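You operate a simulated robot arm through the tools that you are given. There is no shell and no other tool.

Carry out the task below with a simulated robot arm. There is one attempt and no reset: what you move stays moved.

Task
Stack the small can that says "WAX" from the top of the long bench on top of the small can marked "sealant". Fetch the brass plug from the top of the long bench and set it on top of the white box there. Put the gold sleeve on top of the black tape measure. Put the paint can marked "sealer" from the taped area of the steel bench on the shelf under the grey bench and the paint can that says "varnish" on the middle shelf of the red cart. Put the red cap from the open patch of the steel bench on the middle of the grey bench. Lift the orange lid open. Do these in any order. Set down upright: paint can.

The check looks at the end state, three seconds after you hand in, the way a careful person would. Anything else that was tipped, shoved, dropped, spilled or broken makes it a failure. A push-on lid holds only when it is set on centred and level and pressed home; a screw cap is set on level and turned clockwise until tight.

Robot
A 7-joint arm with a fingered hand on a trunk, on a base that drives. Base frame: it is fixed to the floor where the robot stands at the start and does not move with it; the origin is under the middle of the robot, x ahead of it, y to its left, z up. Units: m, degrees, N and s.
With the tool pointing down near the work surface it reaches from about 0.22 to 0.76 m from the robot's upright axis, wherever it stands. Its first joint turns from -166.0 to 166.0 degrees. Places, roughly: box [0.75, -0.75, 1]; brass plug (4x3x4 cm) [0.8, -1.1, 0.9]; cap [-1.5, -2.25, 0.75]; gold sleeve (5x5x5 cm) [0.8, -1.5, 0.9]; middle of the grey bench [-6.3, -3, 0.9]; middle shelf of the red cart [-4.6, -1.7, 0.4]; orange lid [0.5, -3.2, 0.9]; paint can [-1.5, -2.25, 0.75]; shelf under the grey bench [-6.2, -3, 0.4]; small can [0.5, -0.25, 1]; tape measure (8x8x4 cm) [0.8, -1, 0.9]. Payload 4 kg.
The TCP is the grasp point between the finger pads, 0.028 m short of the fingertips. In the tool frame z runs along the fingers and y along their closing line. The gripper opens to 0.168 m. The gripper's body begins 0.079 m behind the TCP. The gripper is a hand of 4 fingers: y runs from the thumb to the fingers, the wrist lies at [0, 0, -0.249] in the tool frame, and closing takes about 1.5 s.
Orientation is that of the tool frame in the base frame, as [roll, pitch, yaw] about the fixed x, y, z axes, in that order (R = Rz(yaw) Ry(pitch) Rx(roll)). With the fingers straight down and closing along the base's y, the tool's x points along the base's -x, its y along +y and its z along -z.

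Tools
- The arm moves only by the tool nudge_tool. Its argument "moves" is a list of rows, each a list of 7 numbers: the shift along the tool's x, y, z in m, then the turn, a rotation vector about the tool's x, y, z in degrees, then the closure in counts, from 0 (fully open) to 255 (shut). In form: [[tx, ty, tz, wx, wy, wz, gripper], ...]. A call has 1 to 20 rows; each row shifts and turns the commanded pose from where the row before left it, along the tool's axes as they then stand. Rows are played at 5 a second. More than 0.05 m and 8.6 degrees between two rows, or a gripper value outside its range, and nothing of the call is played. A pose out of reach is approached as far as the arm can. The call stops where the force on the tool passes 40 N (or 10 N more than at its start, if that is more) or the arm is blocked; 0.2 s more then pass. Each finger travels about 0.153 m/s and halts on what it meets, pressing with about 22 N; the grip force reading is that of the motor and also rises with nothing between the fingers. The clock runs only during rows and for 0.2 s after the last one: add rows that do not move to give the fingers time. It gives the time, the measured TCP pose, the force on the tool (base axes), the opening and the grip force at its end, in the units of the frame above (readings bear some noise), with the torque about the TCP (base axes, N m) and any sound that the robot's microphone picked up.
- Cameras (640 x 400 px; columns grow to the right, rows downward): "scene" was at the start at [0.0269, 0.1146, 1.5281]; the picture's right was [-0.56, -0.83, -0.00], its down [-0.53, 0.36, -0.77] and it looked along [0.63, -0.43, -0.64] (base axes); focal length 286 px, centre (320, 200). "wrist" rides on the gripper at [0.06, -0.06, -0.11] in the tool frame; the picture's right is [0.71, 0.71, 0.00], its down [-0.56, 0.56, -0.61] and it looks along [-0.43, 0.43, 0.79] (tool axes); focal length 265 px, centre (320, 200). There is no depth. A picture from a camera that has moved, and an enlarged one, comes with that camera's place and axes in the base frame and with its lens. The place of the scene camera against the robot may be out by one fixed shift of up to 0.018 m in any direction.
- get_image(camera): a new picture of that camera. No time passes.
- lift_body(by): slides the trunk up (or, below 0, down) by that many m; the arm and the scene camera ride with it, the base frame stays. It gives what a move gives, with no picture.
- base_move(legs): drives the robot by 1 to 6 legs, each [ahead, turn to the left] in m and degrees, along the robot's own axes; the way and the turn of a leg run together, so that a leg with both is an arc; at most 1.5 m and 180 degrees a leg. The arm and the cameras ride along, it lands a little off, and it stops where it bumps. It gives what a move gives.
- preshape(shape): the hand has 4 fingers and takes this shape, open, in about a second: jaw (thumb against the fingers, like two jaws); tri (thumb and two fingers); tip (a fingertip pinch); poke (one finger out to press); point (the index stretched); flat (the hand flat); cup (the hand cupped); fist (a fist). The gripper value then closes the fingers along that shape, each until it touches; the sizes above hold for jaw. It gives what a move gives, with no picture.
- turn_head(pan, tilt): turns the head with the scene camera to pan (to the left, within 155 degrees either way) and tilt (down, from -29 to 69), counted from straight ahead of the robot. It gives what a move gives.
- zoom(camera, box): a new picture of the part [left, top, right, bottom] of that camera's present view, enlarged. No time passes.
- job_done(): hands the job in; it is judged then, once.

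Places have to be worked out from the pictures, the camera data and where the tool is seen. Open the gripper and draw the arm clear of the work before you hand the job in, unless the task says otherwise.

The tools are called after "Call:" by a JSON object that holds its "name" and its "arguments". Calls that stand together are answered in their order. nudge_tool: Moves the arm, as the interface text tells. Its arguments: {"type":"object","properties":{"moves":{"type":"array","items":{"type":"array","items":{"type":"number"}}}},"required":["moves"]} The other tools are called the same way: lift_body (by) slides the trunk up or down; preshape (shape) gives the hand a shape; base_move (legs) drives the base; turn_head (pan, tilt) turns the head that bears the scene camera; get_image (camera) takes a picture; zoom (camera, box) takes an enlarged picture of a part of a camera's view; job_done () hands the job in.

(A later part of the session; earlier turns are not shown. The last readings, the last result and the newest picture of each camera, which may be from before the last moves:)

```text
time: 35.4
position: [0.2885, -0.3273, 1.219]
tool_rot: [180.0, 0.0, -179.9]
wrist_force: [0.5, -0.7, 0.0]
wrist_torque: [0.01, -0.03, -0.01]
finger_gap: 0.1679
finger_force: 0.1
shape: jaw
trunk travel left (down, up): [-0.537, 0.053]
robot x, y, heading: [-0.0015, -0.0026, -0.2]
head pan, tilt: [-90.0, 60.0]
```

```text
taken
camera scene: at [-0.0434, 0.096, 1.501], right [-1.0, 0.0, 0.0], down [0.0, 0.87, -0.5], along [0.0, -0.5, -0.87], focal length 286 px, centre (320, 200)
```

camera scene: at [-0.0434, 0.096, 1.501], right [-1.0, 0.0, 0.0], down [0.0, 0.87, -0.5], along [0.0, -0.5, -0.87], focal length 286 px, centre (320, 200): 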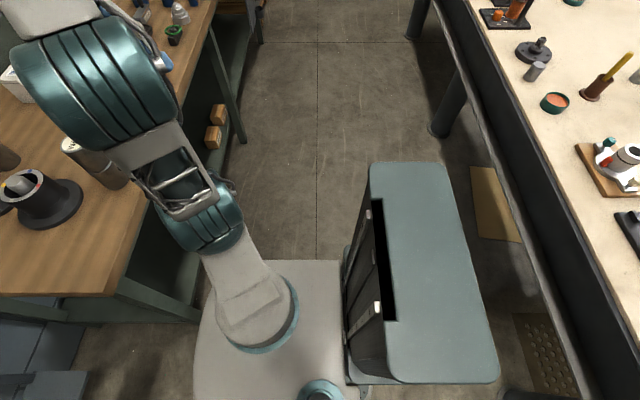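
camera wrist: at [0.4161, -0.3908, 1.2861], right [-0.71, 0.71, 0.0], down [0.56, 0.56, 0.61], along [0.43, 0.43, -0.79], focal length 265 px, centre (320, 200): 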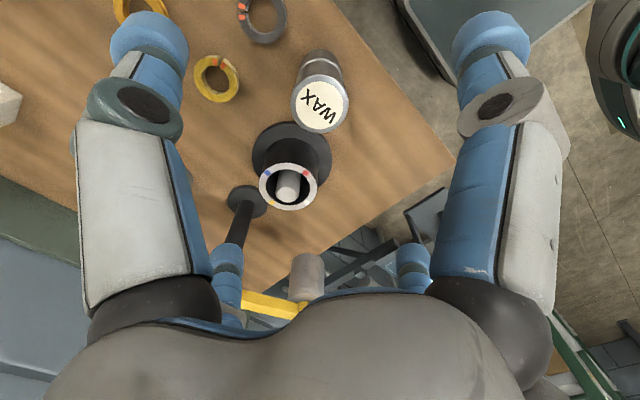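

The base looks compact (about 0.25 m half size) and the corridor is wide enough. I drive about 0.95 m along the bench and slightly closer to it, ending up facing it again.

Call:
{"name": "base_move", "arguments": {"legs": [[0, -85], [0.95, 0], [0, 85]]}}

Call:
{"name": "turn_head", "arguments": {"pan": 0, "tilt": 35}}

Call:
{"name": "get_image", "arguments": {"camera": "scene"}}

Call:
{"name": "get_image", "arguments": {"camera": "wrist"}}

```text
time: 47.5
position: [0.4782, -1.2559, 1.2204]
tool_rot: [180.0, 0.0, -174.9]
wrist_force: [0.0, -0.6, 0.5]
wrist_torque: [0.01, -0.01, 0.0]
finger_gap: 0.1678
finger_force: 0.1
shape: jaw
trunk travel left (down, up): [-0.537, 0.053]
robot x, y, heading: [0.1664, -0.9781, 5.0]
head pan, tilt: [-90.0, 60.0]
```

```text
time: 49.2
position: [0.4782, -1.2563, 1.2187]
tool_rot: [-179.9, 0.0, -174.9]
wrist_force: [0.1, -0.7, -0.6]
wrist_torque: [0.04, 0.03, -0.04]
finger_gap: 0.1678
finger_force: 0.1
shape: jaw
trunk travel left (down, up): [-0.537, 0.053]
robot x, y, heading: [0.1621, -0.974, 5.2]
head pan, tilt: [0.0, 35.0]
```

```text
taken
camera scene: at [0.1948, -0.8124, 1.5353], right [0.09, -1.0, 0.0], down [-0.57, -0.05, -0.82], along [0.82, 0.07, -0.57], focal length 286 px, centre (320, 200)
```

scene: 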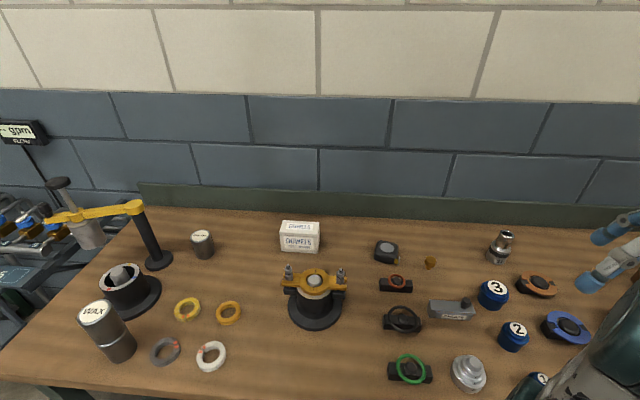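

```text
taken
camera wrist: at [0.4239, -1.3213, 1.3289], right [-0.77, 0.64, 0.0], down [0.51, 0.61, 0.61], along [0.39, 0.47, -0.79], focal length 265 px, centre (320, 200)
```

wrist: 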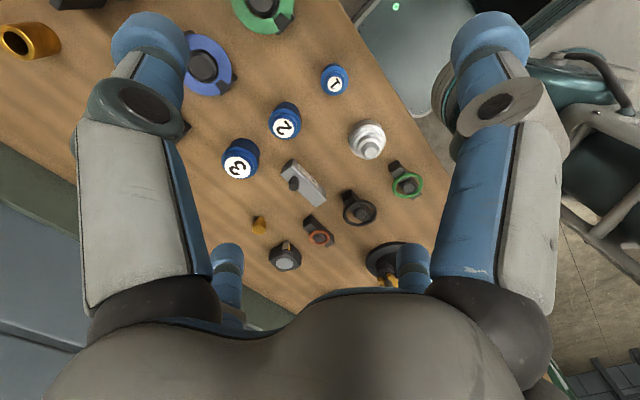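

Now I face the middle of the bench. I zoom in on the candidates for the tape measure and the brass plug.

Call:
{"name": "zoom", "arguments": {"camera": "scene", "box": [350, 220, 450, 300]}}

Call:
{"name": "zoom", "arguments": {"camera": "scene", "box": [440, 220, 600, 320]}}

Call:
{"name": "zoom", "arguments": {"camera": "scene", "box": [260, 200, 380, 340]}}

Call:
{"name": "zoom", "arguments": {"camera": "wrist", "box": [220, 180, 420, 300]}}

Call:
{"name": "zoom", "arguments": {"camera": "wrist", "box": [0, 0, 160, 100]}}

```text
5.00 times, centred on (400, 260) of scene
camera zoom: at [0.1948, -0.8124, 1.5353], right [0.09, -1.0, 0.0], down [-0.57, -0.05, -0.82], along [0.82, 0.07, -0.57], focal length 1432 px, centre (-80, -100)
```

zoom: 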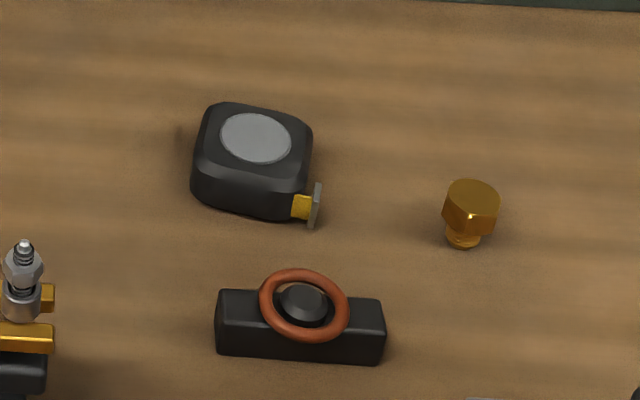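

```text
4.00 times, centred on (520, 270) of scene
camera zoom: at [0.1948, -0.8124, 1.5353], right [0.09, -1.0, 0.0], down [-0.57, -0.05, -0.82], along [0.82, 0.07, -0.57], focal length 1145 px, centre (-480, -80)
```

zoom: 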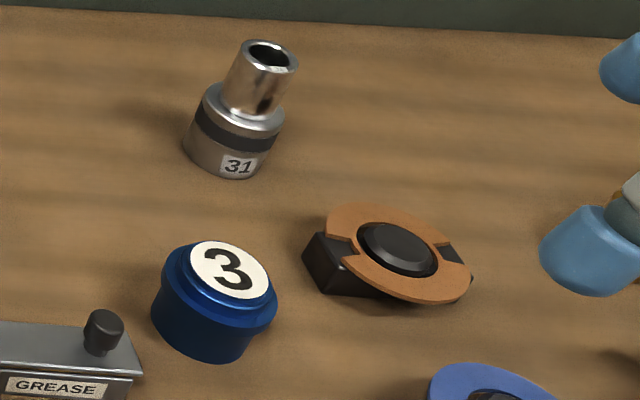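

```text
2.86 times, centred on (320, 270) of scene
camera zoom: at [0.1948, -0.8124, 1.5353], right [0.09, -1.0, 0.0], down [-0.57, -0.05, -0.82], along [0.82, 0.07, -0.57], focal length 818 px, centre (320, 0)
```

zoom: 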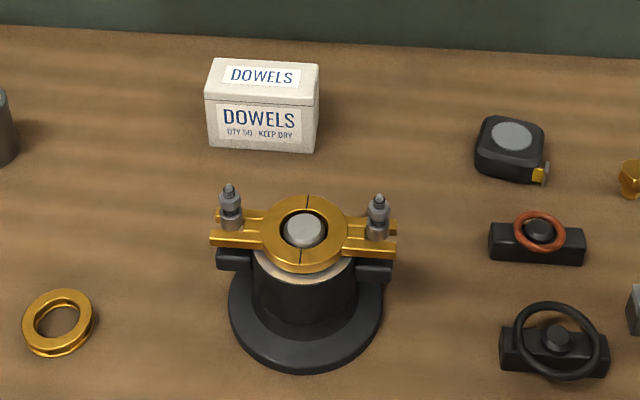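

```text
3.20 times, centred on (320, 240) of wrist
camera zoom: at [0.4239, -1.3213, 1.3289], right [-0.77, 0.64, 0.0], down [0.51, 0.61, 0.61], along [0.39, 0.47, -0.79], focal length 849 px, centre (320, 72)
```

zoom: 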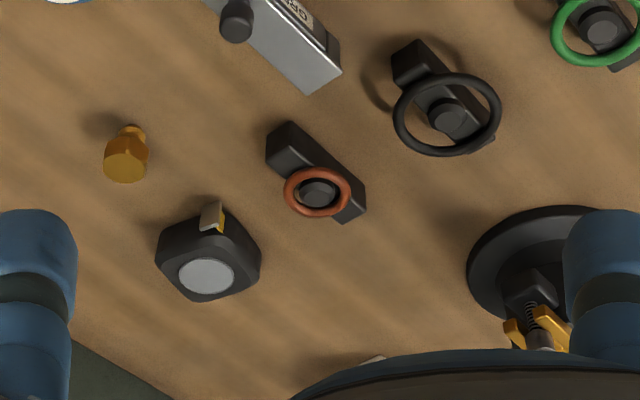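

```text
4.00 times, centred on (80, 50) of wrist
camera zoom: at [0.4239, -1.3213, 1.3289], right [-0.77, 0.64, 0.0], down [0.51, 0.61, 0.61], along [0.39, 0.47, -0.79], focal length 1062 px, centre (1280, 800)
```

zoom: 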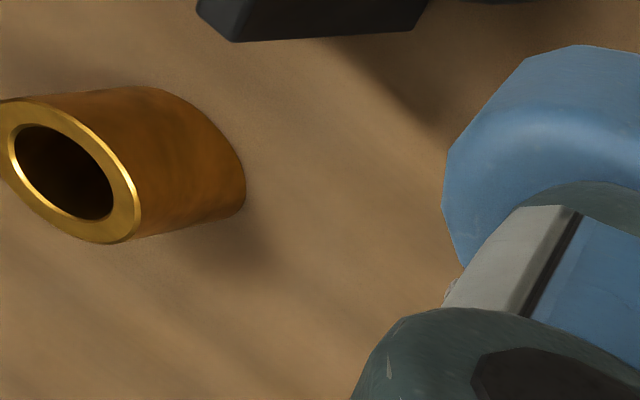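

The plug (hex head on a stem) is near (0.79, -1.09) and the tape measure near (0.83, -0.97). I square the tool to the base axes and move above the plug.

Call:
{"name": "nudge_tool", "arguments": {"moves": [[0, 0, 0, 0, 0, 5.1, 0], [-0.039, 0.0207, 0, 0, 0, 0, 0], [-0.039, 0.0207, 0, 0, 0, 0, 0], [-0.039, 0.0207, 0, 0, 0, 0, 0], [-0.039, 0.0207, 0, 0, 0, 0, 0], [-0.039, 0.0207, 0, 0, 0, 0, 50], [-0.039, 0.0207, 0, 0, 0, 0, 50], [-0.039, 0.0207, 0, 0, 0, 0, 50], [-0.039, 0.0207, 0, 0, 0, 0, 50], [0, 0, 0.04, 0, 0, 0, 50], [0, 0, 0.04, 0, 0, 0, 50], [0, 0, 0.04, 0, 0, 0, 50], [0, 0, 0.04, 0, 0, 0, 50], [0, 0, 0, 0, 0, 0, 50]]}}

Call:
{"name": "get_image", "arguments": {"camera": "wrist"}}

Call:
{"name": "get_image", "arguments": {"camera": "scene"}}

```text
time: 52.2
position: [0.7061, -1.0742, 1.0522]
tool_rot: [180.0, -0.1, -180.0]
wrist_force: [0.0, -0.7, 0.0]
wrist_torque: [-0.02, -0.01, 0.0]
finger_gap: 0.1355
finger_force: 0.0
shape: jaw
out of reach, approached as far as the arm can: row 6, 7, 8, 9
trunk travel left (down, up): [-0.537, 0.053]
robot x, y, heading: [0.1649, -0.9757, 5.5]
head pan, tilt: [0.0, 35.0]
```

```text
taken
camera wrist: at [0.6449, -1.1337, 1.1614], right [-0.71, 0.71, 0.0], down [0.56, 0.56, 0.61], along [0.43, 0.43, -0.79], focal length 265 px, centre (320, 200)
```

wrist: 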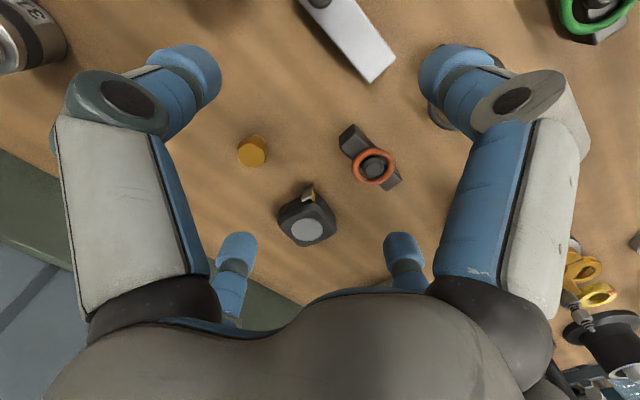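

```text
taken
camera scene: at [0.1949, -0.8123, 1.5353], right [0.09, -1.0, 0.0], down [-0.57, -0.05, -0.82], along [0.82, 0.07, -0.57], focal length 286 px, centre (320, 200)
```

scene: 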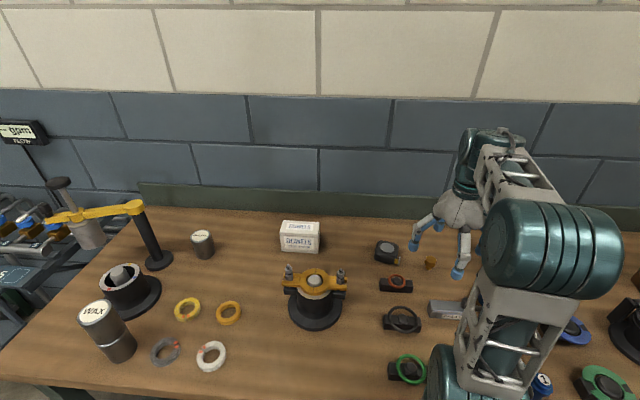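

The arm can't reach that far at z = 1.2, but lower down it can. This view puts the plug at (0.7905, -1.0925), so I move over it lower down.

Call:
{"name": "nudge_tool", "arguments": {"moves": [[-0.0211, -0.0046, 0.013, 0, 0, 0, 90], [-0.0211, -0.0046, 0.013, 0, 0, 0, 90], [-0.0211, -0.0046, 0.013, 0, 0, 0, 110], [-0.0211, -0.0046, 0.013, 0, 0, 0, 110], [0, 0, 0, 0, 0, 0, 110]]}}

Call:
{"name": "get_image", "arguments": {"camera": "wrist"}}

```text
time: 53.4
position: [0.7908, -1.0955, 1.0026]
tool_rot: [-179.9, 0.0, -180.0]
wrist_force: [0.2, -0.2, 0.6]
wrist_torque: [0.01, 0.02, -0.01]
finger_gap: 0.0961
finger_force: 0.0
shape: jaw
trunk travel left (down, up): [-0.537, 0.053]
robot x, y, heading: [0.1644, -0.9753, 5.2]
head pan, tilt: [0.0, 35.0]
```

```text
taken
camera wrist: at [0.7306, -1.1547, 1.1121], right [-0.71, 0.71, 0.0], down [0.56, 0.56, 0.61], along [0.43, 0.43, -0.79], focal length 265 px, centre (320, 200)
```

wrist: 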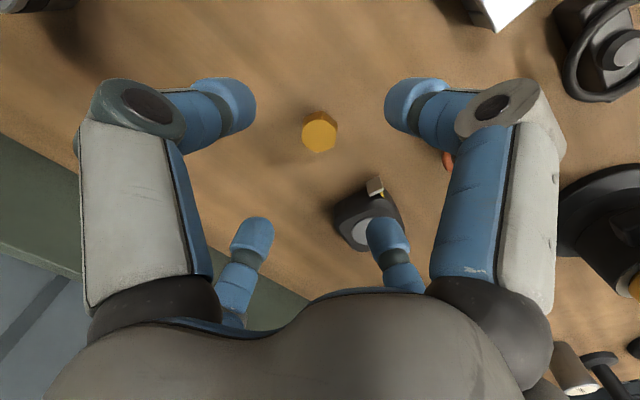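

Call:
{"name": "zoom", "arguments": {"camera": "wrist", "box": [270, 90, 370, 170]}}

```text
5.00 times, centred on (320, 130) of wrist
camera zoom: at [0.7306, -1.1547, 1.1121], right [-0.71, 0.71, 0.0], down [0.56, 0.56, 0.61], along [0.43, 0.43, -0.79], focal length 1327 px, centre (320, 550)
```

zoom: 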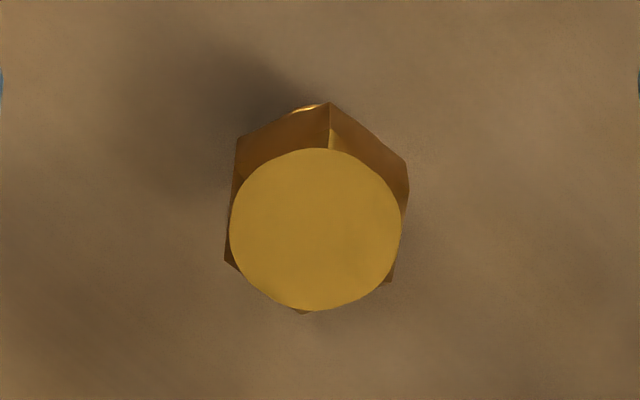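

The plug's head centre is about (0.796, -1.090). I adjust by a few millimetres, descend to z of about 0.893 and close.

Call:
{"name": "nudge_tool", "arguments": {"moves": [[-0.0055, 0.0045, 0.03, 0, 0, 0, 110], [0, 0, 0.03, 0, 0, 0, 110], [0, 0, 0.03, 0, 0, 0, 125], [0, 0, 0.019, 0, 0, 0, 125], [0, 0, 0, 0, 0, 0, 125], [0, 0, 0, 0, 0, 0, 160], [0, 0, 0, 0, 0, 0, 190], [0, 0, 0, 0, 0, 0, 230], [0, 0, 0, 0, 0, 0, 230], [0, 0, 0, 0, 0, 0, 230], [0, 0, 0, 0, 0, 0, 230], [0, 0, 0, 0, 0, 0, 230]]}}

Call:
{"name": "get_image", "arguments": {"camera": "wrist"}}

```text
time: 56.0
position: [0.7954, -1.0892, 0.8926]
tool_rot: [-180.0, 0.0, 179.9]
wrist_force: [0.8, 0.3, -0.4]
wrist_torque: [0.03, 0.02, 0.0]
finger_gap: 0.0175
finger_force: 0.2
shape: jaw
trunk travel left (down, up): [-0.537, 0.053]
robot x, y, heading: [0.1667, -0.9749, 5.1]
head pan, tilt: [0.0, 35.0]
```

```text
taken
camera wrist: at [0.7359, -1.1492, 1.0021], right [-0.71, 0.71, 0.0], down [0.56, 0.56, 0.61], along [0.43, 0.43, -0.79], focal length 265 px, centre (320, 200)
```

wrist: 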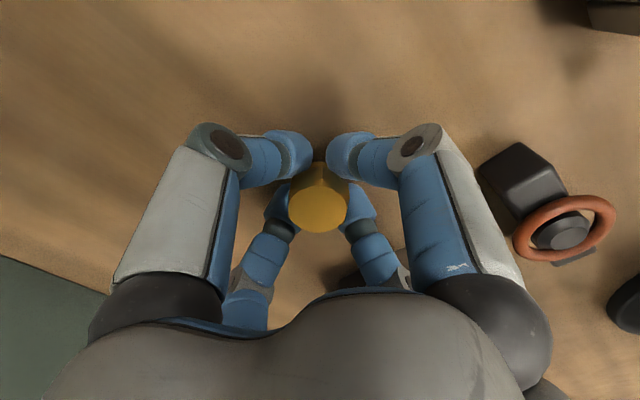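

The gap is 0.0175 with no grip force, so the fingertips may be around the narrower stem below the head. I close further to see.

Call:
{"name": "nudge_tool", "arguments": {"moves": [[0, 0, 0, 0, 0, 0, 245], [0, 0, 0, 0, 0, 0, 255], [0, 0, 0, 0, 0, 0, 255], [0, 0, 0, 0, 0, 0, 255]]}}

Call:
{"name": "zoom", "arguments": {"camera": "wrist", "box": [240, 110, 400, 260]}}

Call:
{"name": "zoom", "arguments": {"camera": "scene", "box": [370, 190, 530, 290]}}

```text
time: 57.0
position: [0.7969, -1.0896, 0.8918]
tool_rot: [-180.0, -0.1, -180.0]
wrist_force: [-0.3, 0.5, -1.1]
wrist_torque: [0.0, 0.0, 0.0]
finger_gap: 0.0183
finger_force: 22.1
shape: jaw
trunk travel left (down, up): [-0.537, 0.053]
robot x, y, heading: [0.1638, -0.9771, 5.2]
head pan, tilt: [0.0, 35.0]
```

```text
2.67 times, centred on (320, 185) of wrist
camera zoom: at [0.7359, -1.1492, 1.0021], right [-0.71, 0.71, 0.0], down [0.56, 0.56, 0.61], along [0.43, 0.43, -0.79], focal length 708 px, centre (320, 240)
```

zoom: 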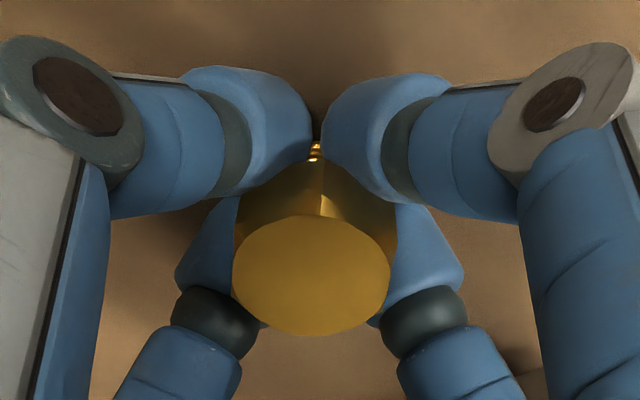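

```text
4.00 times, centred on (450, 240) of scene
camera zoom: at [0.195, -0.8123, 1.5353], right [0.09, -1.0, 0.0], down [-0.57, -0.05, -0.82], along [0.82, 0.07, -0.57], focal length 1145 px, centre (-200, 40)
```

zoom: 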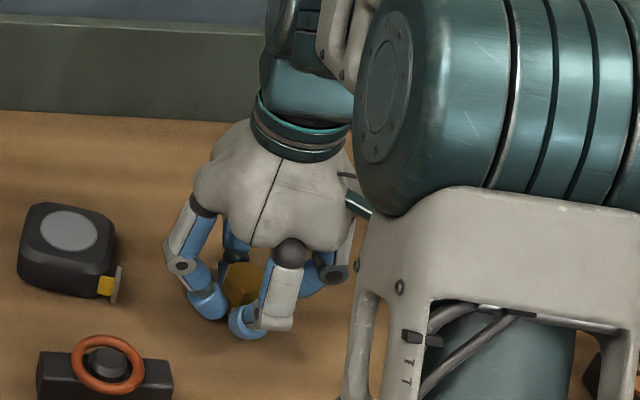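

The stem is now gripped (22 N). I lift and move toward the box, stopping short to get a wrist view of its top.

Call:
{"name": "nudge_tool", "arguments": {"moves": [[0, 0, -0.02, 0, 0, 0, 255], [0, 0, -0.04, 0, 0, 0, 255], [0, 0, -0.05, 0, 0, 0, 255], [0, 0.04, 0, 0, 0, 0, 255], [0, 0.045, 0, 0, 0, 0, 255], [0, 0.045, 0, 0, 0, 0, 255], [0, 0.045, 0, 0, 0, 0, 255], [0, 0.045, 0, 0, 0, 0, 255], [0, 0, 0, 0, 0, 0, 255]]}}

Call:
{"name": "get_image", "arguments": {"camera": "wrist"}}

Call:
{"name": "get_image", "arguments": {"camera": "scene"}}

```text
time: 59.0
position: [0.7991, -0.8663, 1.003]
tool_rot: [180.0, -0.1, 179.8]
wrist_force: [0.1, 0.0, -1.0]
wrist_torque: [0.03, 0.03, 0.0]
finger_gap: 0.0181
finger_force: 22.1
shape: jaw
trunk travel left (down, up): [-0.537, 0.053]
robot x, y, heading: [0.1643, -0.9771, 5.1]
head pan, tilt: [0.0, 35.0]
```

```text
taken
camera wrist: at [0.7387, -0.9269, 1.1127], right [-0.71, 0.71, 0.0], down [0.56, 0.56, 0.61], along [0.44, 0.43, -0.79], focal length 265 px, centre (320, 200)
```

wrist: 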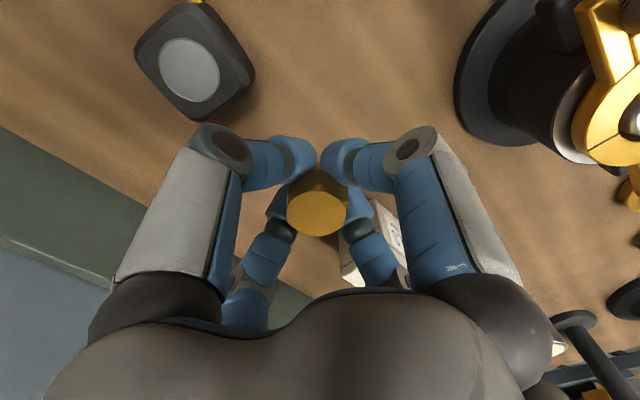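

```text
taken
camera scene: at [0.1951, -0.8122, 1.5353], right [0.09, -1.0, 0.0], down [-0.57, -0.05, -0.82], along [0.82, 0.07, -0.57], focal length 286 px, centre (320, 200)
```

scene: 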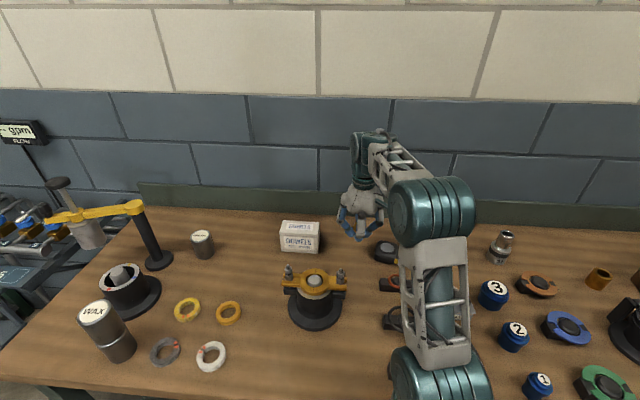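

The tape measure is clear and the plug is held well. From the calibrated scene view the box top spans about x 0.828–0.899, y -0.745 to -0.633, at z 0.931. I move above it.

Call:
{"name": "nudge_tool", "arguments": {"moves": [[-0.0142, 0.0438, 0, 0, 0, 0, 255], [-0.0142, 0.0438, 0, 0, 0, 0, 255], [-0.0142, 0.0438, 0, 0, 0, 0, 255], [-0.0142, 0.0438, 0, 0, 0, 0, 255], [0, 0, 0, 0, 0, 0, 255]]}}

Call:
{"name": "get_image", "arguments": {"camera": "wrist"}}

Call:
{"name": "zoom", "arguments": {"camera": "scene", "box": [250, 150, 410, 290]}}

```text
time: 60.2
position: [0.8477, -0.6973, 1.0017]
tool_rot: [-179.9, -0.1, 179.9]
wrist_force: [0.7, 0.9, -1.4]
wrist_torque: [-0.04, 0.01, -0.03]
finger_gap: 0.0178
finger_force: 22.2
shape: jaw
out of reach, approached as far as the arm can: row 4
trunk travel left (down, up): [-0.537, 0.053]
robot x, y, heading: [0.1658, -0.9761, 5.2]
head pan, tilt: [0.0, 35.0]
```

```text
taken
camera wrist: at [0.787, -0.7572, 1.111], right [-0.71, 0.71, 0.0], down [0.56, 0.56, 0.61], along [0.43, 0.43, -0.79], focal length 265 px, centre (320, 200)
```

wrist: 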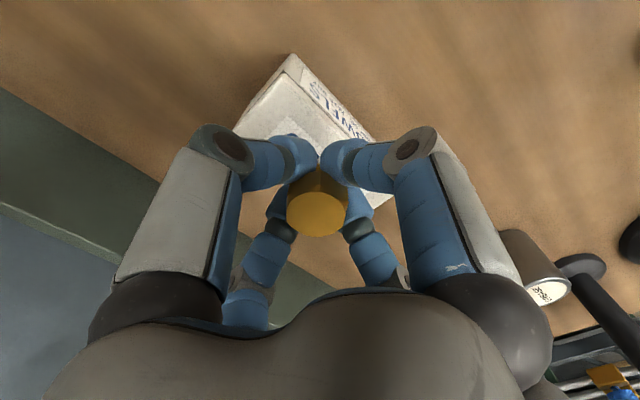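

```text
2.86 times, centred on (330, 220) of scene
camera zoom: at [0.1955, -0.8118, 1.5353], right [0.09, -1.0, 0.0], down [-0.57, -0.05, -0.82], along [0.82, 0.07, -0.57], focal length 818 px, centre (291, 143)
```

zoom: 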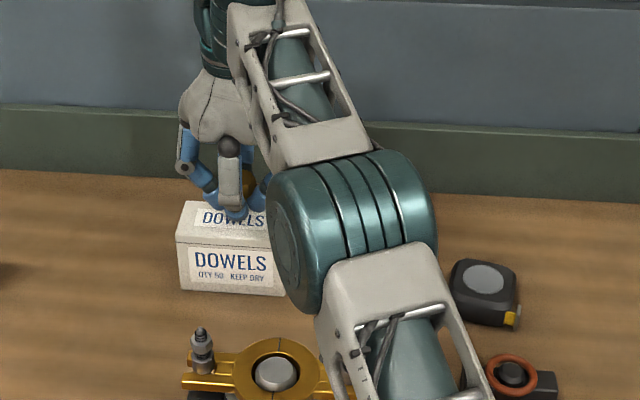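

The TCP is at (0.847, -0.697) and the wrist view puts the box top centre near (0.855, -0.69). I shift slightly and lower to just above contact.

Call:
{"name": "nudge_tool", "arguments": {"moves": [[-0.003, 0.003, 0.01, 0, 0, 0, 255], [-0.003, 0.003, 0.01, 0, 0, 0, 255], [0, 0, 0.01, 0, 0, 0, 255], [0, 0, 0, 0, 0, 0, 255]]}}

Call:
{"name": "nudge_tool", "arguments": {"moves": [[0, 0, 0.003, 0, 0, 0, 255], [0, 0, 0, 0, 0, 0, 255]]}}

Call:
{"name": "get_image", "arguments": {"camera": "wrist"}}

Call:
{"name": "zoom", "arguments": {"camera": "scene", "box": [270, 170, 370, 260]}}

```text
time: 61.2
position: [0.8523, -0.6878, 0.9726]
tool_rot: [179.7, 0.5, -180.0]
wrist_force: [1.9, 2.1, 26.3]
wrist_torque: [0.04, -0.25, -0.02]
finger_gap: 0.0188
finger_force: 22.1
shape: jaw
trunk travel left (down, up): [-0.537, 0.053]
robot x, y, heading: [0.1638, -0.9783, 5.3]
head pan, tilt: [0.0, 35.0]
```

```text
time: 61.7
position: [0.8536, -0.687, 0.9737]
tool_rot: [179.6, 0.8, -179.9]
wrist_force: [-1.9, -1.0, 15.8]
wrist_torque: [-0.09, 0.0, -0.06]
finger_gap: 0.0192
finger_force: 22.2
shape: jaw
trunk travel left (down, up): [-0.537, 0.053]
robot x, y, heading: [0.1656, -0.9737, 5.0]
head pan, tilt: [0.0, 35.0]
stopped in row 2: the force on the tool passed its limit at 41 N (the readings are from after the stop); the commanded pose is now the measured one
```

```text
taken
camera wrist: at [0.7913, -0.7478, 1.0816], right [-0.71, 0.71, -0.01], down [0.55, 0.55, 0.63], along [0.45, 0.44, -0.78], focal length 265 px, centre (320, 200)
```

wrist: 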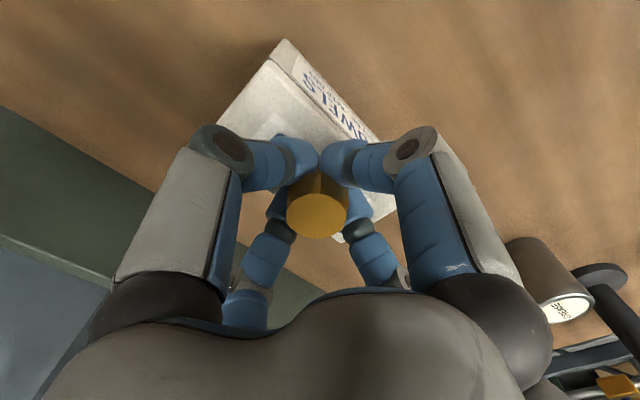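

```text
4.44 times, centred on (320, 215) of scene
camera zoom: at [0.1925, -0.813, 1.5352], right [0.09, -1.0, 0.0], down [-0.57, -0.05, -0.82], along [0.82, 0.07, -0.57], focal length 1272 px, centre (320, 133)
```

zoom: 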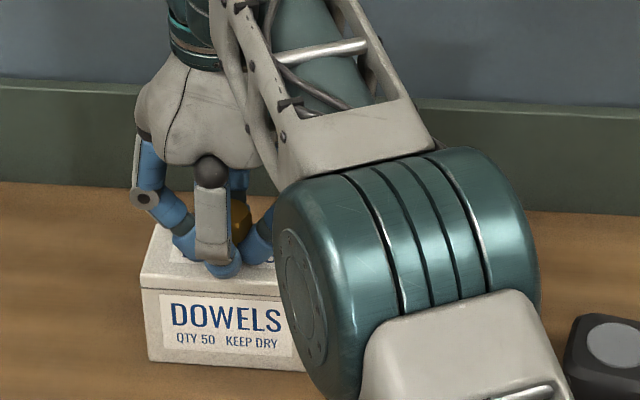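

It pressed a bit more than intended, up to 41 N. I back off 2–3 mm, level the tool again and check the force.

Call:
{"name": "nudge_tool", "arguments": {"moves": [[0, 0, -0.0025, 0.4, 0.8, 0, 255], [0, 0, 0, 0, 0, 0, 255], [0, 0, 0, 0, 0, 0, 255]]}}

Call:
{"name": "zoom", "arguments": {"camera": "wrist", "box": [200, 20, 440, 260]}}

```text
time: 62.5
position: [0.8538, -0.6873, 0.9733]
tool_rot: [-179.9, -0.3, -179.9]
wrist_force: [-0.4, 0.7, 5.1]
wrist_torque: [-0.03, -0.05, -0.03]
finger_gap: 0.019
finger_force: 22.7
shape: jaw
trunk travel left (down, up): [-0.537, 0.053]
robot x, y, heading: [0.165, -0.9731, 5.3]
head pan, tilt: [0.0, 35.0]
```

```text
1.67 times, centred on (320, 140) of wrist
camera zoom: at [0.7937, -0.7468, 1.0837], right [-0.71, 0.71, 0.0], down [0.56, 0.56, 0.61], along [0.43, 0.43, -0.79], focal length 442 px, centre (320, 300)
```

zoom: 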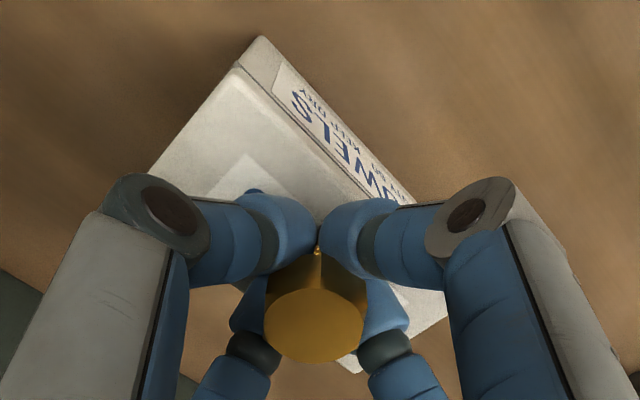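

The tool is level with light contact (5 N). I open the fingers slowly to release the plug.

Call:
{"name": "nudge_tool", "arguments": {"moves": [[0, 0, 0, 0, 0, 0, 228], [0, 0, 0, 0, 0, 0, 220], [0, 0, 0, 0, 0, 0, 212], [0, 0, 0, 0, 0, 0, 204], [0, 0, 0, 0, 0, 0, 190], [0, 0, 0, 0, 0, 0, 170], [0, 0, 0, 0, 0, 0, 150], [0, 0, 0, 0, 0, 0, 140], [0, 0, 0, 0, 0, 0, 140]]}}

Call:
{"name": "get_image", "arguments": {"camera": "wrist"}}

```text
time: 64.5
position: [0.8534, -0.687, 0.9742]
tool_rot: [-180.0, -0.3, -179.8]
wrist_force: [-1.2, -0.9, 4.9]
wrist_torque: [0.02, 0.01, 0.0]
finger_gap: 0.0741
finger_force: 0.0
shape: jaw
trunk travel left (down, up): [-0.537, 0.053]
robot x, y, heading: [0.1686, -0.9759, 5.1]
head pan, tilt: [0.0, 35.0]
```

```text
taken
camera wrist: at [0.7938, -0.747, 1.0839], right [-0.71, 0.71, 0.0], down [0.56, 0.56, 0.61], along [0.43, 0.43, -0.79], focal length 265 px, centre (320, 200)
```

wrist: 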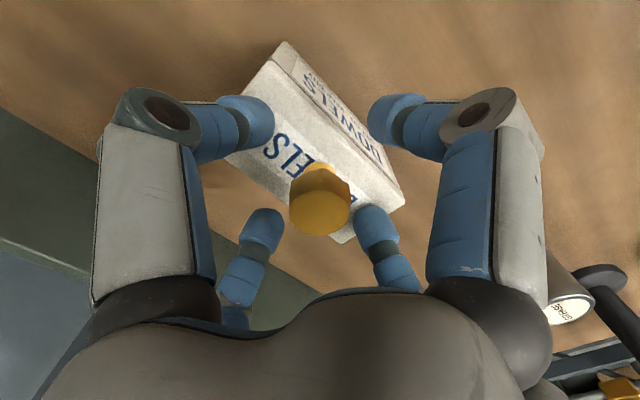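

The plug is released and standing on the box. I rise straight up and check it.

Call:
{"name": "nudge_tool", "arguments": {"moves": [[0, 0, -0.01, 0, 0, 0, 140], [0, 0, -0.02, 0, 0, 0, 140], [0, 0, -0.03, 0, 0, 0, 130], [0, 0, -0.03, 0, 0, 0, 100], [0.04, 0, -0.02, 0, 0, 0, 60], [0.04, 0, -0.02, 0, 0, 0, 0], [0.04, 0, 0, 0, 0, 0, 0], [0, 0, 0, 0, 0, 0, 0]]}}

Call:
{"name": "get_image", "arguments": {"camera": "wrist"}}

Call:
{"name": "zoom", "arguments": {"camera": "scene", "box": [250, 170, 410, 270]}}

```text
time: 66.3
position: [0.7094, -0.7008, 1.0921]
tool_rot: [-180.0, -0.2, -179.9]
wrist_force: [-0.2, 0.9, -0.4]
wrist_torque: [0.02, 0.0, 0.0]
finger_gap: 0.1678
finger_force: 0.0
shape: jaw
out of reach, approached as far as the arm can: row 1, 2, 3, 4
trunk travel left (down, up): [-0.537, 0.053]
robot x, y, heading: [0.1639, -0.9784, 5.2]
head pan, tilt: [0.0, 35.0]
```

```text
taken
camera wrist: at [0.6482, -0.7609, 1.2012], right [-0.71, 0.71, 0.0], down [0.56, 0.56, 0.61], along [0.43, 0.43, -0.79], focal length 265 px, centre (320, 200)
```

wrist: 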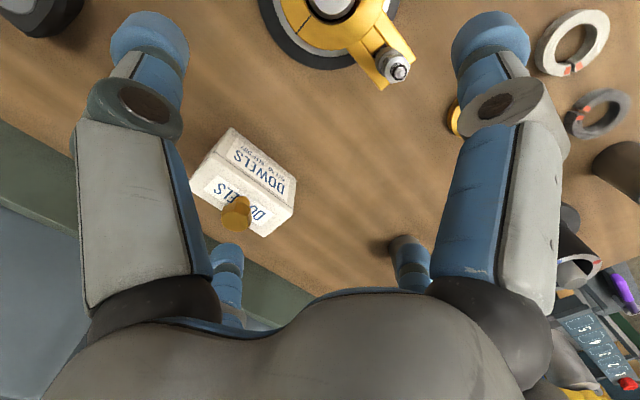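

```text
4.00 times, centred on (330, 220) of scene
camera zoom: at [0.1946, -0.812, 1.5353], right [0.09, -1.0, 0.0], down [-0.57, -0.05, -0.82], along [0.82, 0.07, -0.57], focal length 1145 px, centre (280, 120)
```

zoom: 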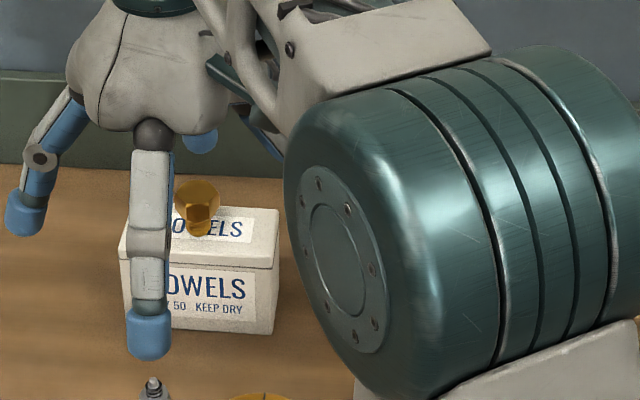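

The plug stands on the box. I pull the arm back to a compact pose before driving further along the bench.

Call:
{"name": "nudge_tool", "arguments": {"moves": [[0.0217, -0.0375, -0.012, 0, 0, 0, 0], [0.0217, -0.0375, -0.012, 0, 0, 0, 0], [0.0217, -0.0375, -0.012, 0, 0, 0, 0], [0.0217, -0.0375, -0.012, 0, 0, 0, 0], [0.0217, -0.0375, -0.012, 0, 0, 0, 0], [0.0217, -0.0375, -0.012, 0, 0, 0, 0], [0.0217, -0.0375, -0.012, 0, 0, 0, 0], [0.0217, -0.0375, -0.012, 0, 0, 0, 0], [0.0217, -0.0375, -0.012, 0, 0, 0, 0], [0.0217, -0.0375, 0, 0, 0, 0, 0], [0.0217, -0.0375, 0, 0, 0, 0, 0], [0.0217, -0.0375, 0, 0, 0, 0, 0], [0, 0, 0, 0, 0, 0, 0]]}}

Call:
{"name": "get_image", "arguments": {"camera": "scene"}}

```text
time: 69.1
position: [0.4497, -1.1547, 1.1974]
tool_rot: [-179.9, -0.2, -179.9]
wrist_force: [-0.2, 1.0, 0.4]
wrist_torque: [0.02, -0.01, 0.0]
finger_gap: 0.1681
finger_force: 0.0
shape: jaw
trunk travel left (down, up): [-0.537, 0.053]
robot x, y, heading: [0.165, -0.9759, 5.1]
head pan, tilt: [0.0, 35.0]
```

```text
taken
camera scene: at [0.1946, -0.8124, 1.5354], right [0.09, -1.0, 0.0], down [-0.57, -0.05, -0.82], along [0.82, 0.07, -0.57], focal length 286 px, centre (320, 200)
```

scene: 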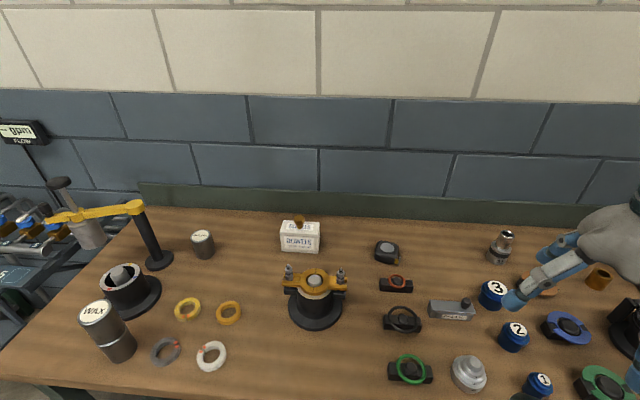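

Plug on the box confirmed. I turn toward -y and check the landing before driving.

Call:
{"name": "base_move", "arguments": {"legs": [[0, -96]]}}

```text
time: 73.4
position: [-0.0245, -1.2522, 1.1989]
tool_rot: [-179.9, -0.1, 87.3]
wrist_force: [-0.5, 0.1, 0.2]
wrist_torque: [-0.03, 0.01, -0.01]
finger_gap: 0.1681
finger_force: 0.1
shape: jaw
trunk travel left (down, up): [-0.537, 0.053]
robot x, y, heading: [0.1576, -0.9755, -87.7]
head pan, tilt: [0.0, 35.0]
```

Turns land about 3% short. I drive 0.29 m and turn back to face the bench.

Call:
{"name": "base_move", "arguments": {"legs": [[0.29, 0], [0, 90]]}}

Call:
{"name": "get_image", "arguments": {"camera": "scene"}}

Call:
{"name": "get_image", "arguments": {"camera": "wrist"}}

```text
time: 77.3
position: [0.1911, -1.5911, 1.2]
tool_rot: [-179.2, 0.0, 124.1]
wrist_force: [-1.1, -0.4, 0.2]
wrist_torque: [0.04, -0.07, 0.02]
finger_gap: 0.1681
finger_force: 0.0
shape: jaw
trunk travel left (down, up): [-0.537, 0.053]
robot x, y, heading: [0.1556, -1.2804, -55.2]
head pan, tilt: [0.0, 35.0]
stopped in leg 2: the robot was blocked; the commanded pose is now the measured one
```

```text
taken
camera scene: at [0.3095, -1.2108, 1.537], right [-0.82, -0.57, -0.01], down [-0.32, 0.47, -0.82], along [0.47, -0.67, -0.57], focal length 286 px, centre (320, 200)
```

scene: 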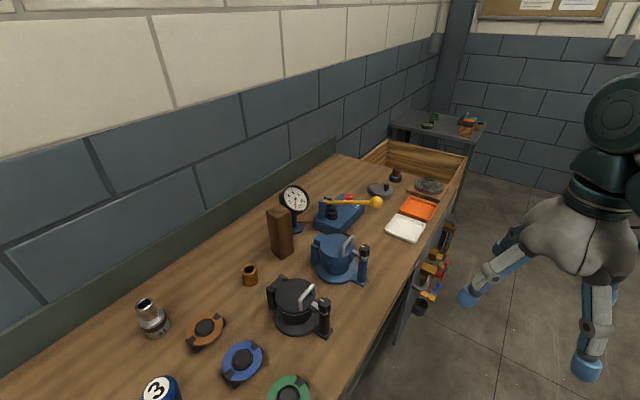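

```text
taken
camera wrist: at [0.1084, -1.5727, 1.3106], right [0.19, 0.98, -0.01], down [0.78, -0.14, 0.61], along [0.59, -0.12, -0.8], focal length 265 px, centre (320, 200)
```

wrist: 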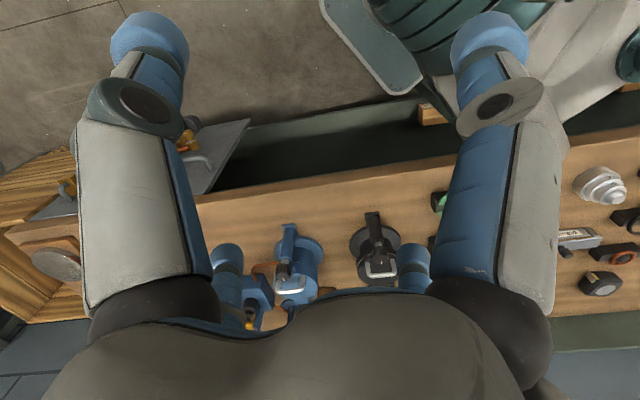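

The base was blocked during the turn, probably a corner against the bench. Before I move again I look down to see what it touches.

Call:
{"name": "turn_head", "arguments": {"pan": 50, "tilt": 66}}

Call:
{"name": "get_image", "arguments": {"camera": "scene"}}

Call:
{"name": "zoom", "arguments": {"camera": "wrist", "box": [300, 0, 540, 150]}}

```text
time: 78.5
position: [0.1904, -1.5913, 1.2007]
tool_rot: [-179.2, -0.1, 124.2]
wrist_force: [0.6, -0.5, 0.2]
wrist_torque: [0.01, 0.0, -0.03]
finger_gap: 0.1682
finger_force: 0.0
shape: jaw
trunk travel left (down, up): [-0.537, 0.053]
robot x, y, heading: [0.1525, -1.2771, -54.8]
head pan, tilt: [50.0, 66.0]
```

```text
taken
camera scene: at [0.3182, -1.144, 1.4963], right [-0.09, -1.0, 0.0], down [-0.91, 0.08, -0.41], along [0.41, -0.03, -0.91], focal length 286 px, centre (320, 200)
```

scene: 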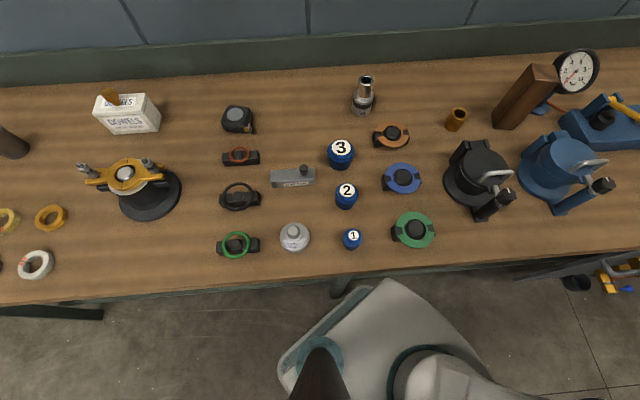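

```text
2.67 times, centred on (420, 75) of wrist
camera zoom: at [0.1074, -1.5741, 1.3104], right [0.19, 0.98, -0.01], down [0.78, -0.14, 0.61], along [0.59, -0.12, -0.79], focal length 708 px, centre (53, 533)
```

zoom: 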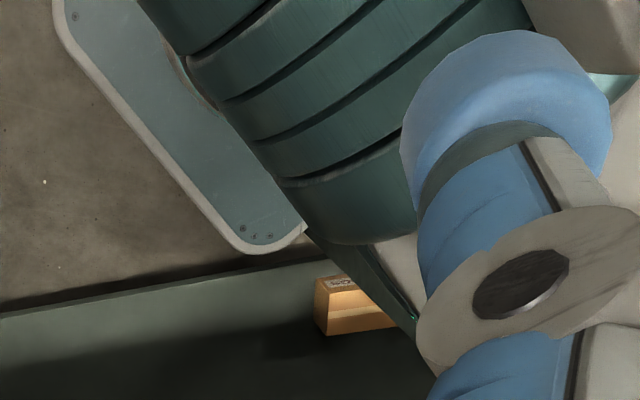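

Only a base corner has met the bench leg, and nothing has moved. I turn back a few degrees to break contact; the sleeve and tape are both reachable from here.

Call:
{"name": "base_move", "arguments": {"legs": [[0, -8]]}}

Call:
{"name": "turn_head", "arguments": {"pan": 50, "tilt": 45}}

Call:
{"name": "get_image", "arguments": {"camera": "scene"}}

Call:
{"name": "get_image", "arguments": {"camera": "wrist"}}

```text
time: 79.5
position: [0.1553, -1.592, 1.1991]
tool_rot: [-178.9, -0.1, 116.4]
wrist_force: [-0.4, -0.2, 0.3]
wrist_torque: [-0.01, 0.0, -0.01]
finger_gap: 0.168
finger_force: 0.2
shape: jaw
trunk travel left (down, up): [-0.537, 0.053]
robot x, y, heading: [0.1574, -1.2771, -62.8]
head pan, tilt: [50.0, 66.0]
```

```text
time: 80.4
position: [0.1559, -1.595, 1.1995]
tool_rot: [-178.8, -0.1, 116.3]
wrist_force: [0.0, 0.0, -0.5]
wrist_torque: [-0.01, 0.0, 0.0]
finger_gap: 0.1681
finger_force: 0.1
shape: jaw
trunk travel left (down, up): [-0.537, 0.053]
robot x, y, heading: [0.1572, -1.2777, -63.2]
head pan, tilt: [50.0, 45.0]
```

```text
taken
camera scene: at [0.3685, -1.1698, 1.5205], right [-0.22, -0.97, 0.0], down [-0.69, 0.16, -0.71], along [0.69, -0.16, -0.71], focal length 286 px, centre (320, 200)
```

scene: 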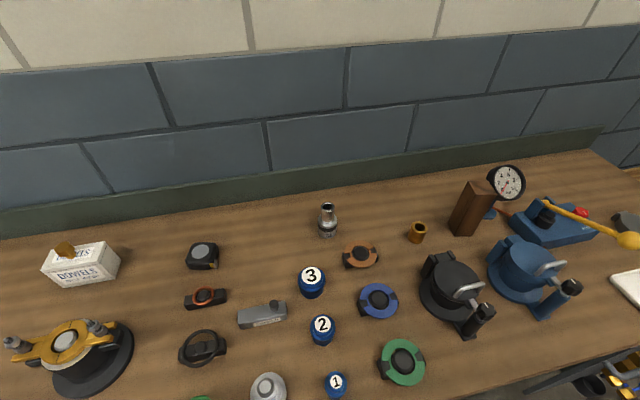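

```text
taken
camera wrist: at [0.0764, -1.5645, 1.3106], right [0.32, 0.95, -0.01], down [0.76, -0.25, 0.6], along [0.57, -0.2, -0.8], focal length 265 px, centre (320, 200)
```

wrist: 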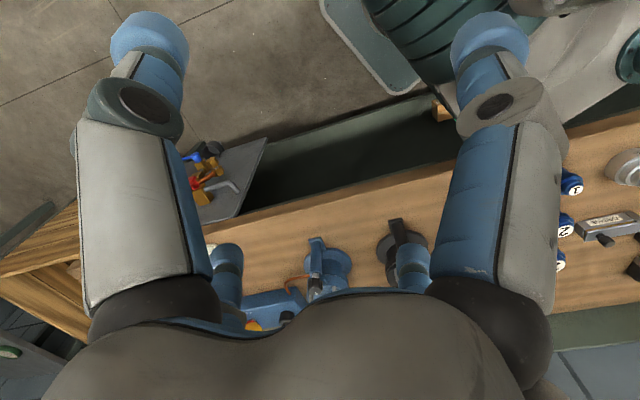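

I zoom in on the box and plug, to be sure the bump did not disturb them, and on the sleeve area.

Call:
{"name": "zoom", "arguments": {"camera": "scene", "box": [30, 220, 150, 300]}}

Call:
{"name": "zoom", "arguments": {"camera": "scene", "box": [340, 190, 500, 290]}}

Call:
{"name": "zoom", "arguments": {"camera": "scene", "box": [160, 220, 280, 300]}}

```text
5.00 times, centred on (90, 260) of scene
camera zoom: at [0.3685, -1.1698, 1.5205], right [-0.22, -0.97, 0.0], down [-0.69, 0.16, -0.71], along [0.69, -0.16, -0.71], focal length 1432 px, centre (1470, -100)
```

zoom: 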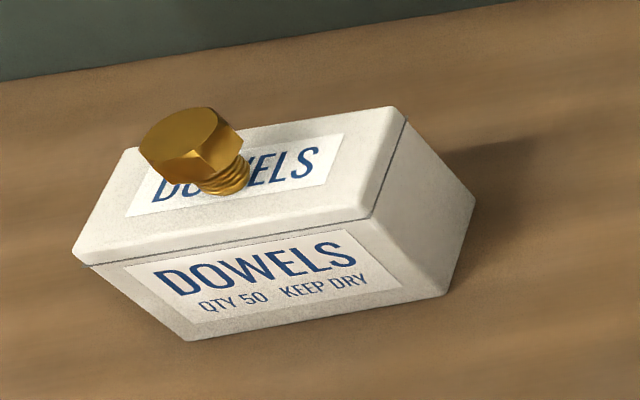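

```text
4.00 times, centred on (420, 240) of scene
camera zoom: at [0.3685, -1.1698, 1.5205], right [-0.22, -0.97, 0.0], down [-0.69, 0.16, -0.71], along [0.69, -0.16, -0.71], focal length 1145 px, centre (-80, 40)
```

zoom: 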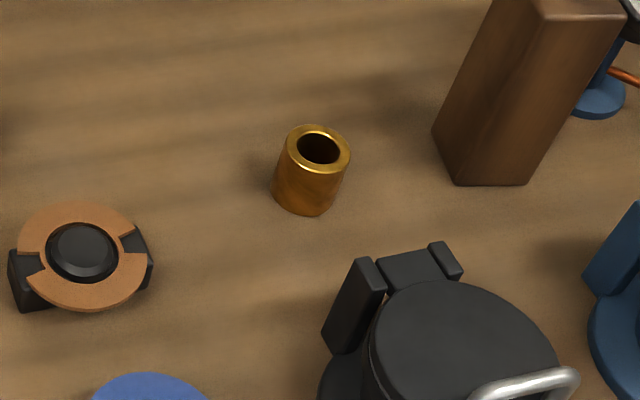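

```text
5.00 times, centred on (220, 260) of scene
camera zoom: at [0.3685, -1.1698, 1.5205], right [-0.22, -0.97, 0.0], down [-0.69, 0.16, -0.71], along [0.69, -0.16, -0.71], focal length 1432 px, centre (820, -100)
```

zoom: 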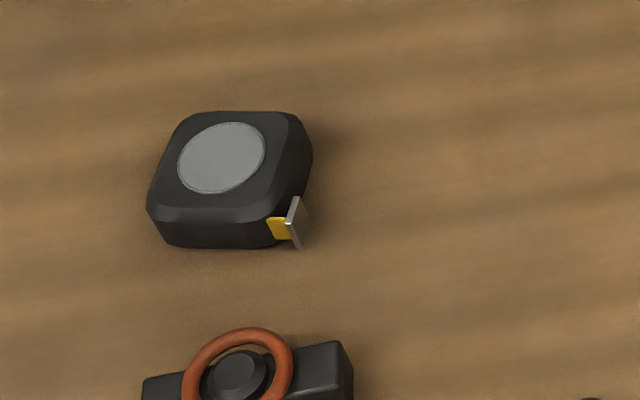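

The plug is fine and the sleeve stands upright next to a tall wooden block. I turn the tool to yaw 135° so the fingers straddle diagonally and clear the block, and bring it over the bench.

Call:
{"name": "nudge_tool", "arguments": {"moves": [[0, 0, 0, -1.2, 0, 0, 0], [0, 0, 0, 0, 0, -6.2, 0], [0, 0, 0, 0, 0, -6.2, 0], [0, 0, 0, 0, 0, -6.3, 0], [-0.0133, 0.0387, 0.006, 0, 0, 0, 0], [-0.0133, 0.0387, 0.006, 0, 0, 0, 0], [-0.0133, 0.0387, 0.006, 0, 0, 0, 0], [-0.0133, 0.0387, 0.006, 0, 0, 0, 0], [-0.0133, 0.0387, 0.006, 0, 0, 0, 0], [-0.0133, 0.0387, 0.006, 0, 0, 0, 0], [-0.0133, 0.0387, 0.006, 0, 0, 0, 0], [-0.0133, 0.0387, 0.006, 0, 0, 0, 0], [0, 0, 0, 0, 0, 0, 0]]}}

Call:
{"name": "get_image", "arguments": {"camera": "wrist"}}

Call:
{"name": "get_image", "arguments": {"camera": "scene"}}

```text
time: 83.2
position: [0.4487, -1.4494, 1.1508]
tool_rot: [179.8, -0.1, 135.0]
wrist_force: [0.7, 0.6, 0.7]
wrist_torque: [-0.01, 0.03, 0.04]
finger_gap: 0.1679
finger_force: 0.0
shape: jaw
trunk travel left (down, up): [-0.537, 0.053]
robot x, y, heading: [0.1548, -1.2789, -62.8]
head pan, tilt: [50.0, 45.0]
```

```text
taken
camera wrist: at [0.3623, -1.4493, 1.2612], right [0.0, 1.0, 0.0], down [0.79, 0.0, 0.61], along [0.61, 0.0, -0.79], focal length 265 px, centre (320, 200)
```

wrist: 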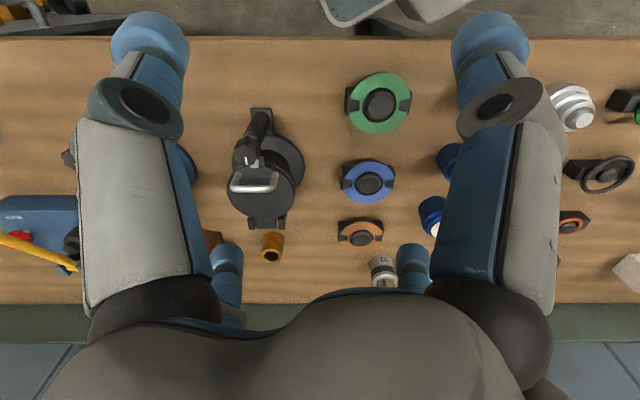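

```text
taken
camera scene: at [0.3689, -1.1697, 1.5205], right [-0.22, -0.97, 0.0], down [-0.69, 0.16, -0.71], along [0.69, -0.16, -0.71], focal length 286 px, centre (320, 200)
```

scene: 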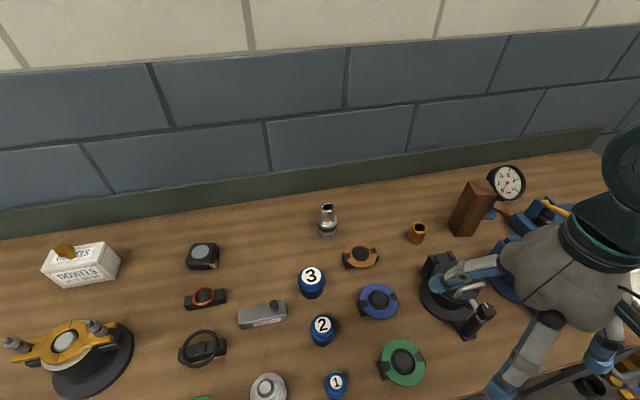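

The sleeve shows at about (271, 250) in the wrist view. I zoom in to measure it.

Call:
{"name": "zoom", "arguments": {"camera": "wrist", "box": [200, 200, 320, 280]}}

```text
5.00 times, centred on (260, 240) of wrist
camera zoom: at [0.3623, -1.4493, 1.2612], right [0.0, 1.0, 0.0], down [0.79, 0.0, 0.61], along [0.61, 0.0, -0.79], focal length 1327 px, centre (620, 0)
```

zoom: 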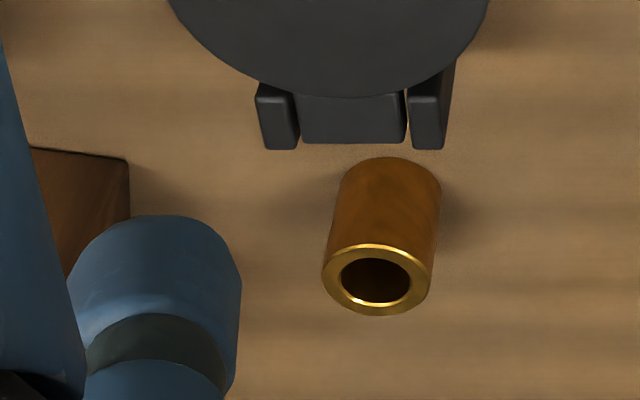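

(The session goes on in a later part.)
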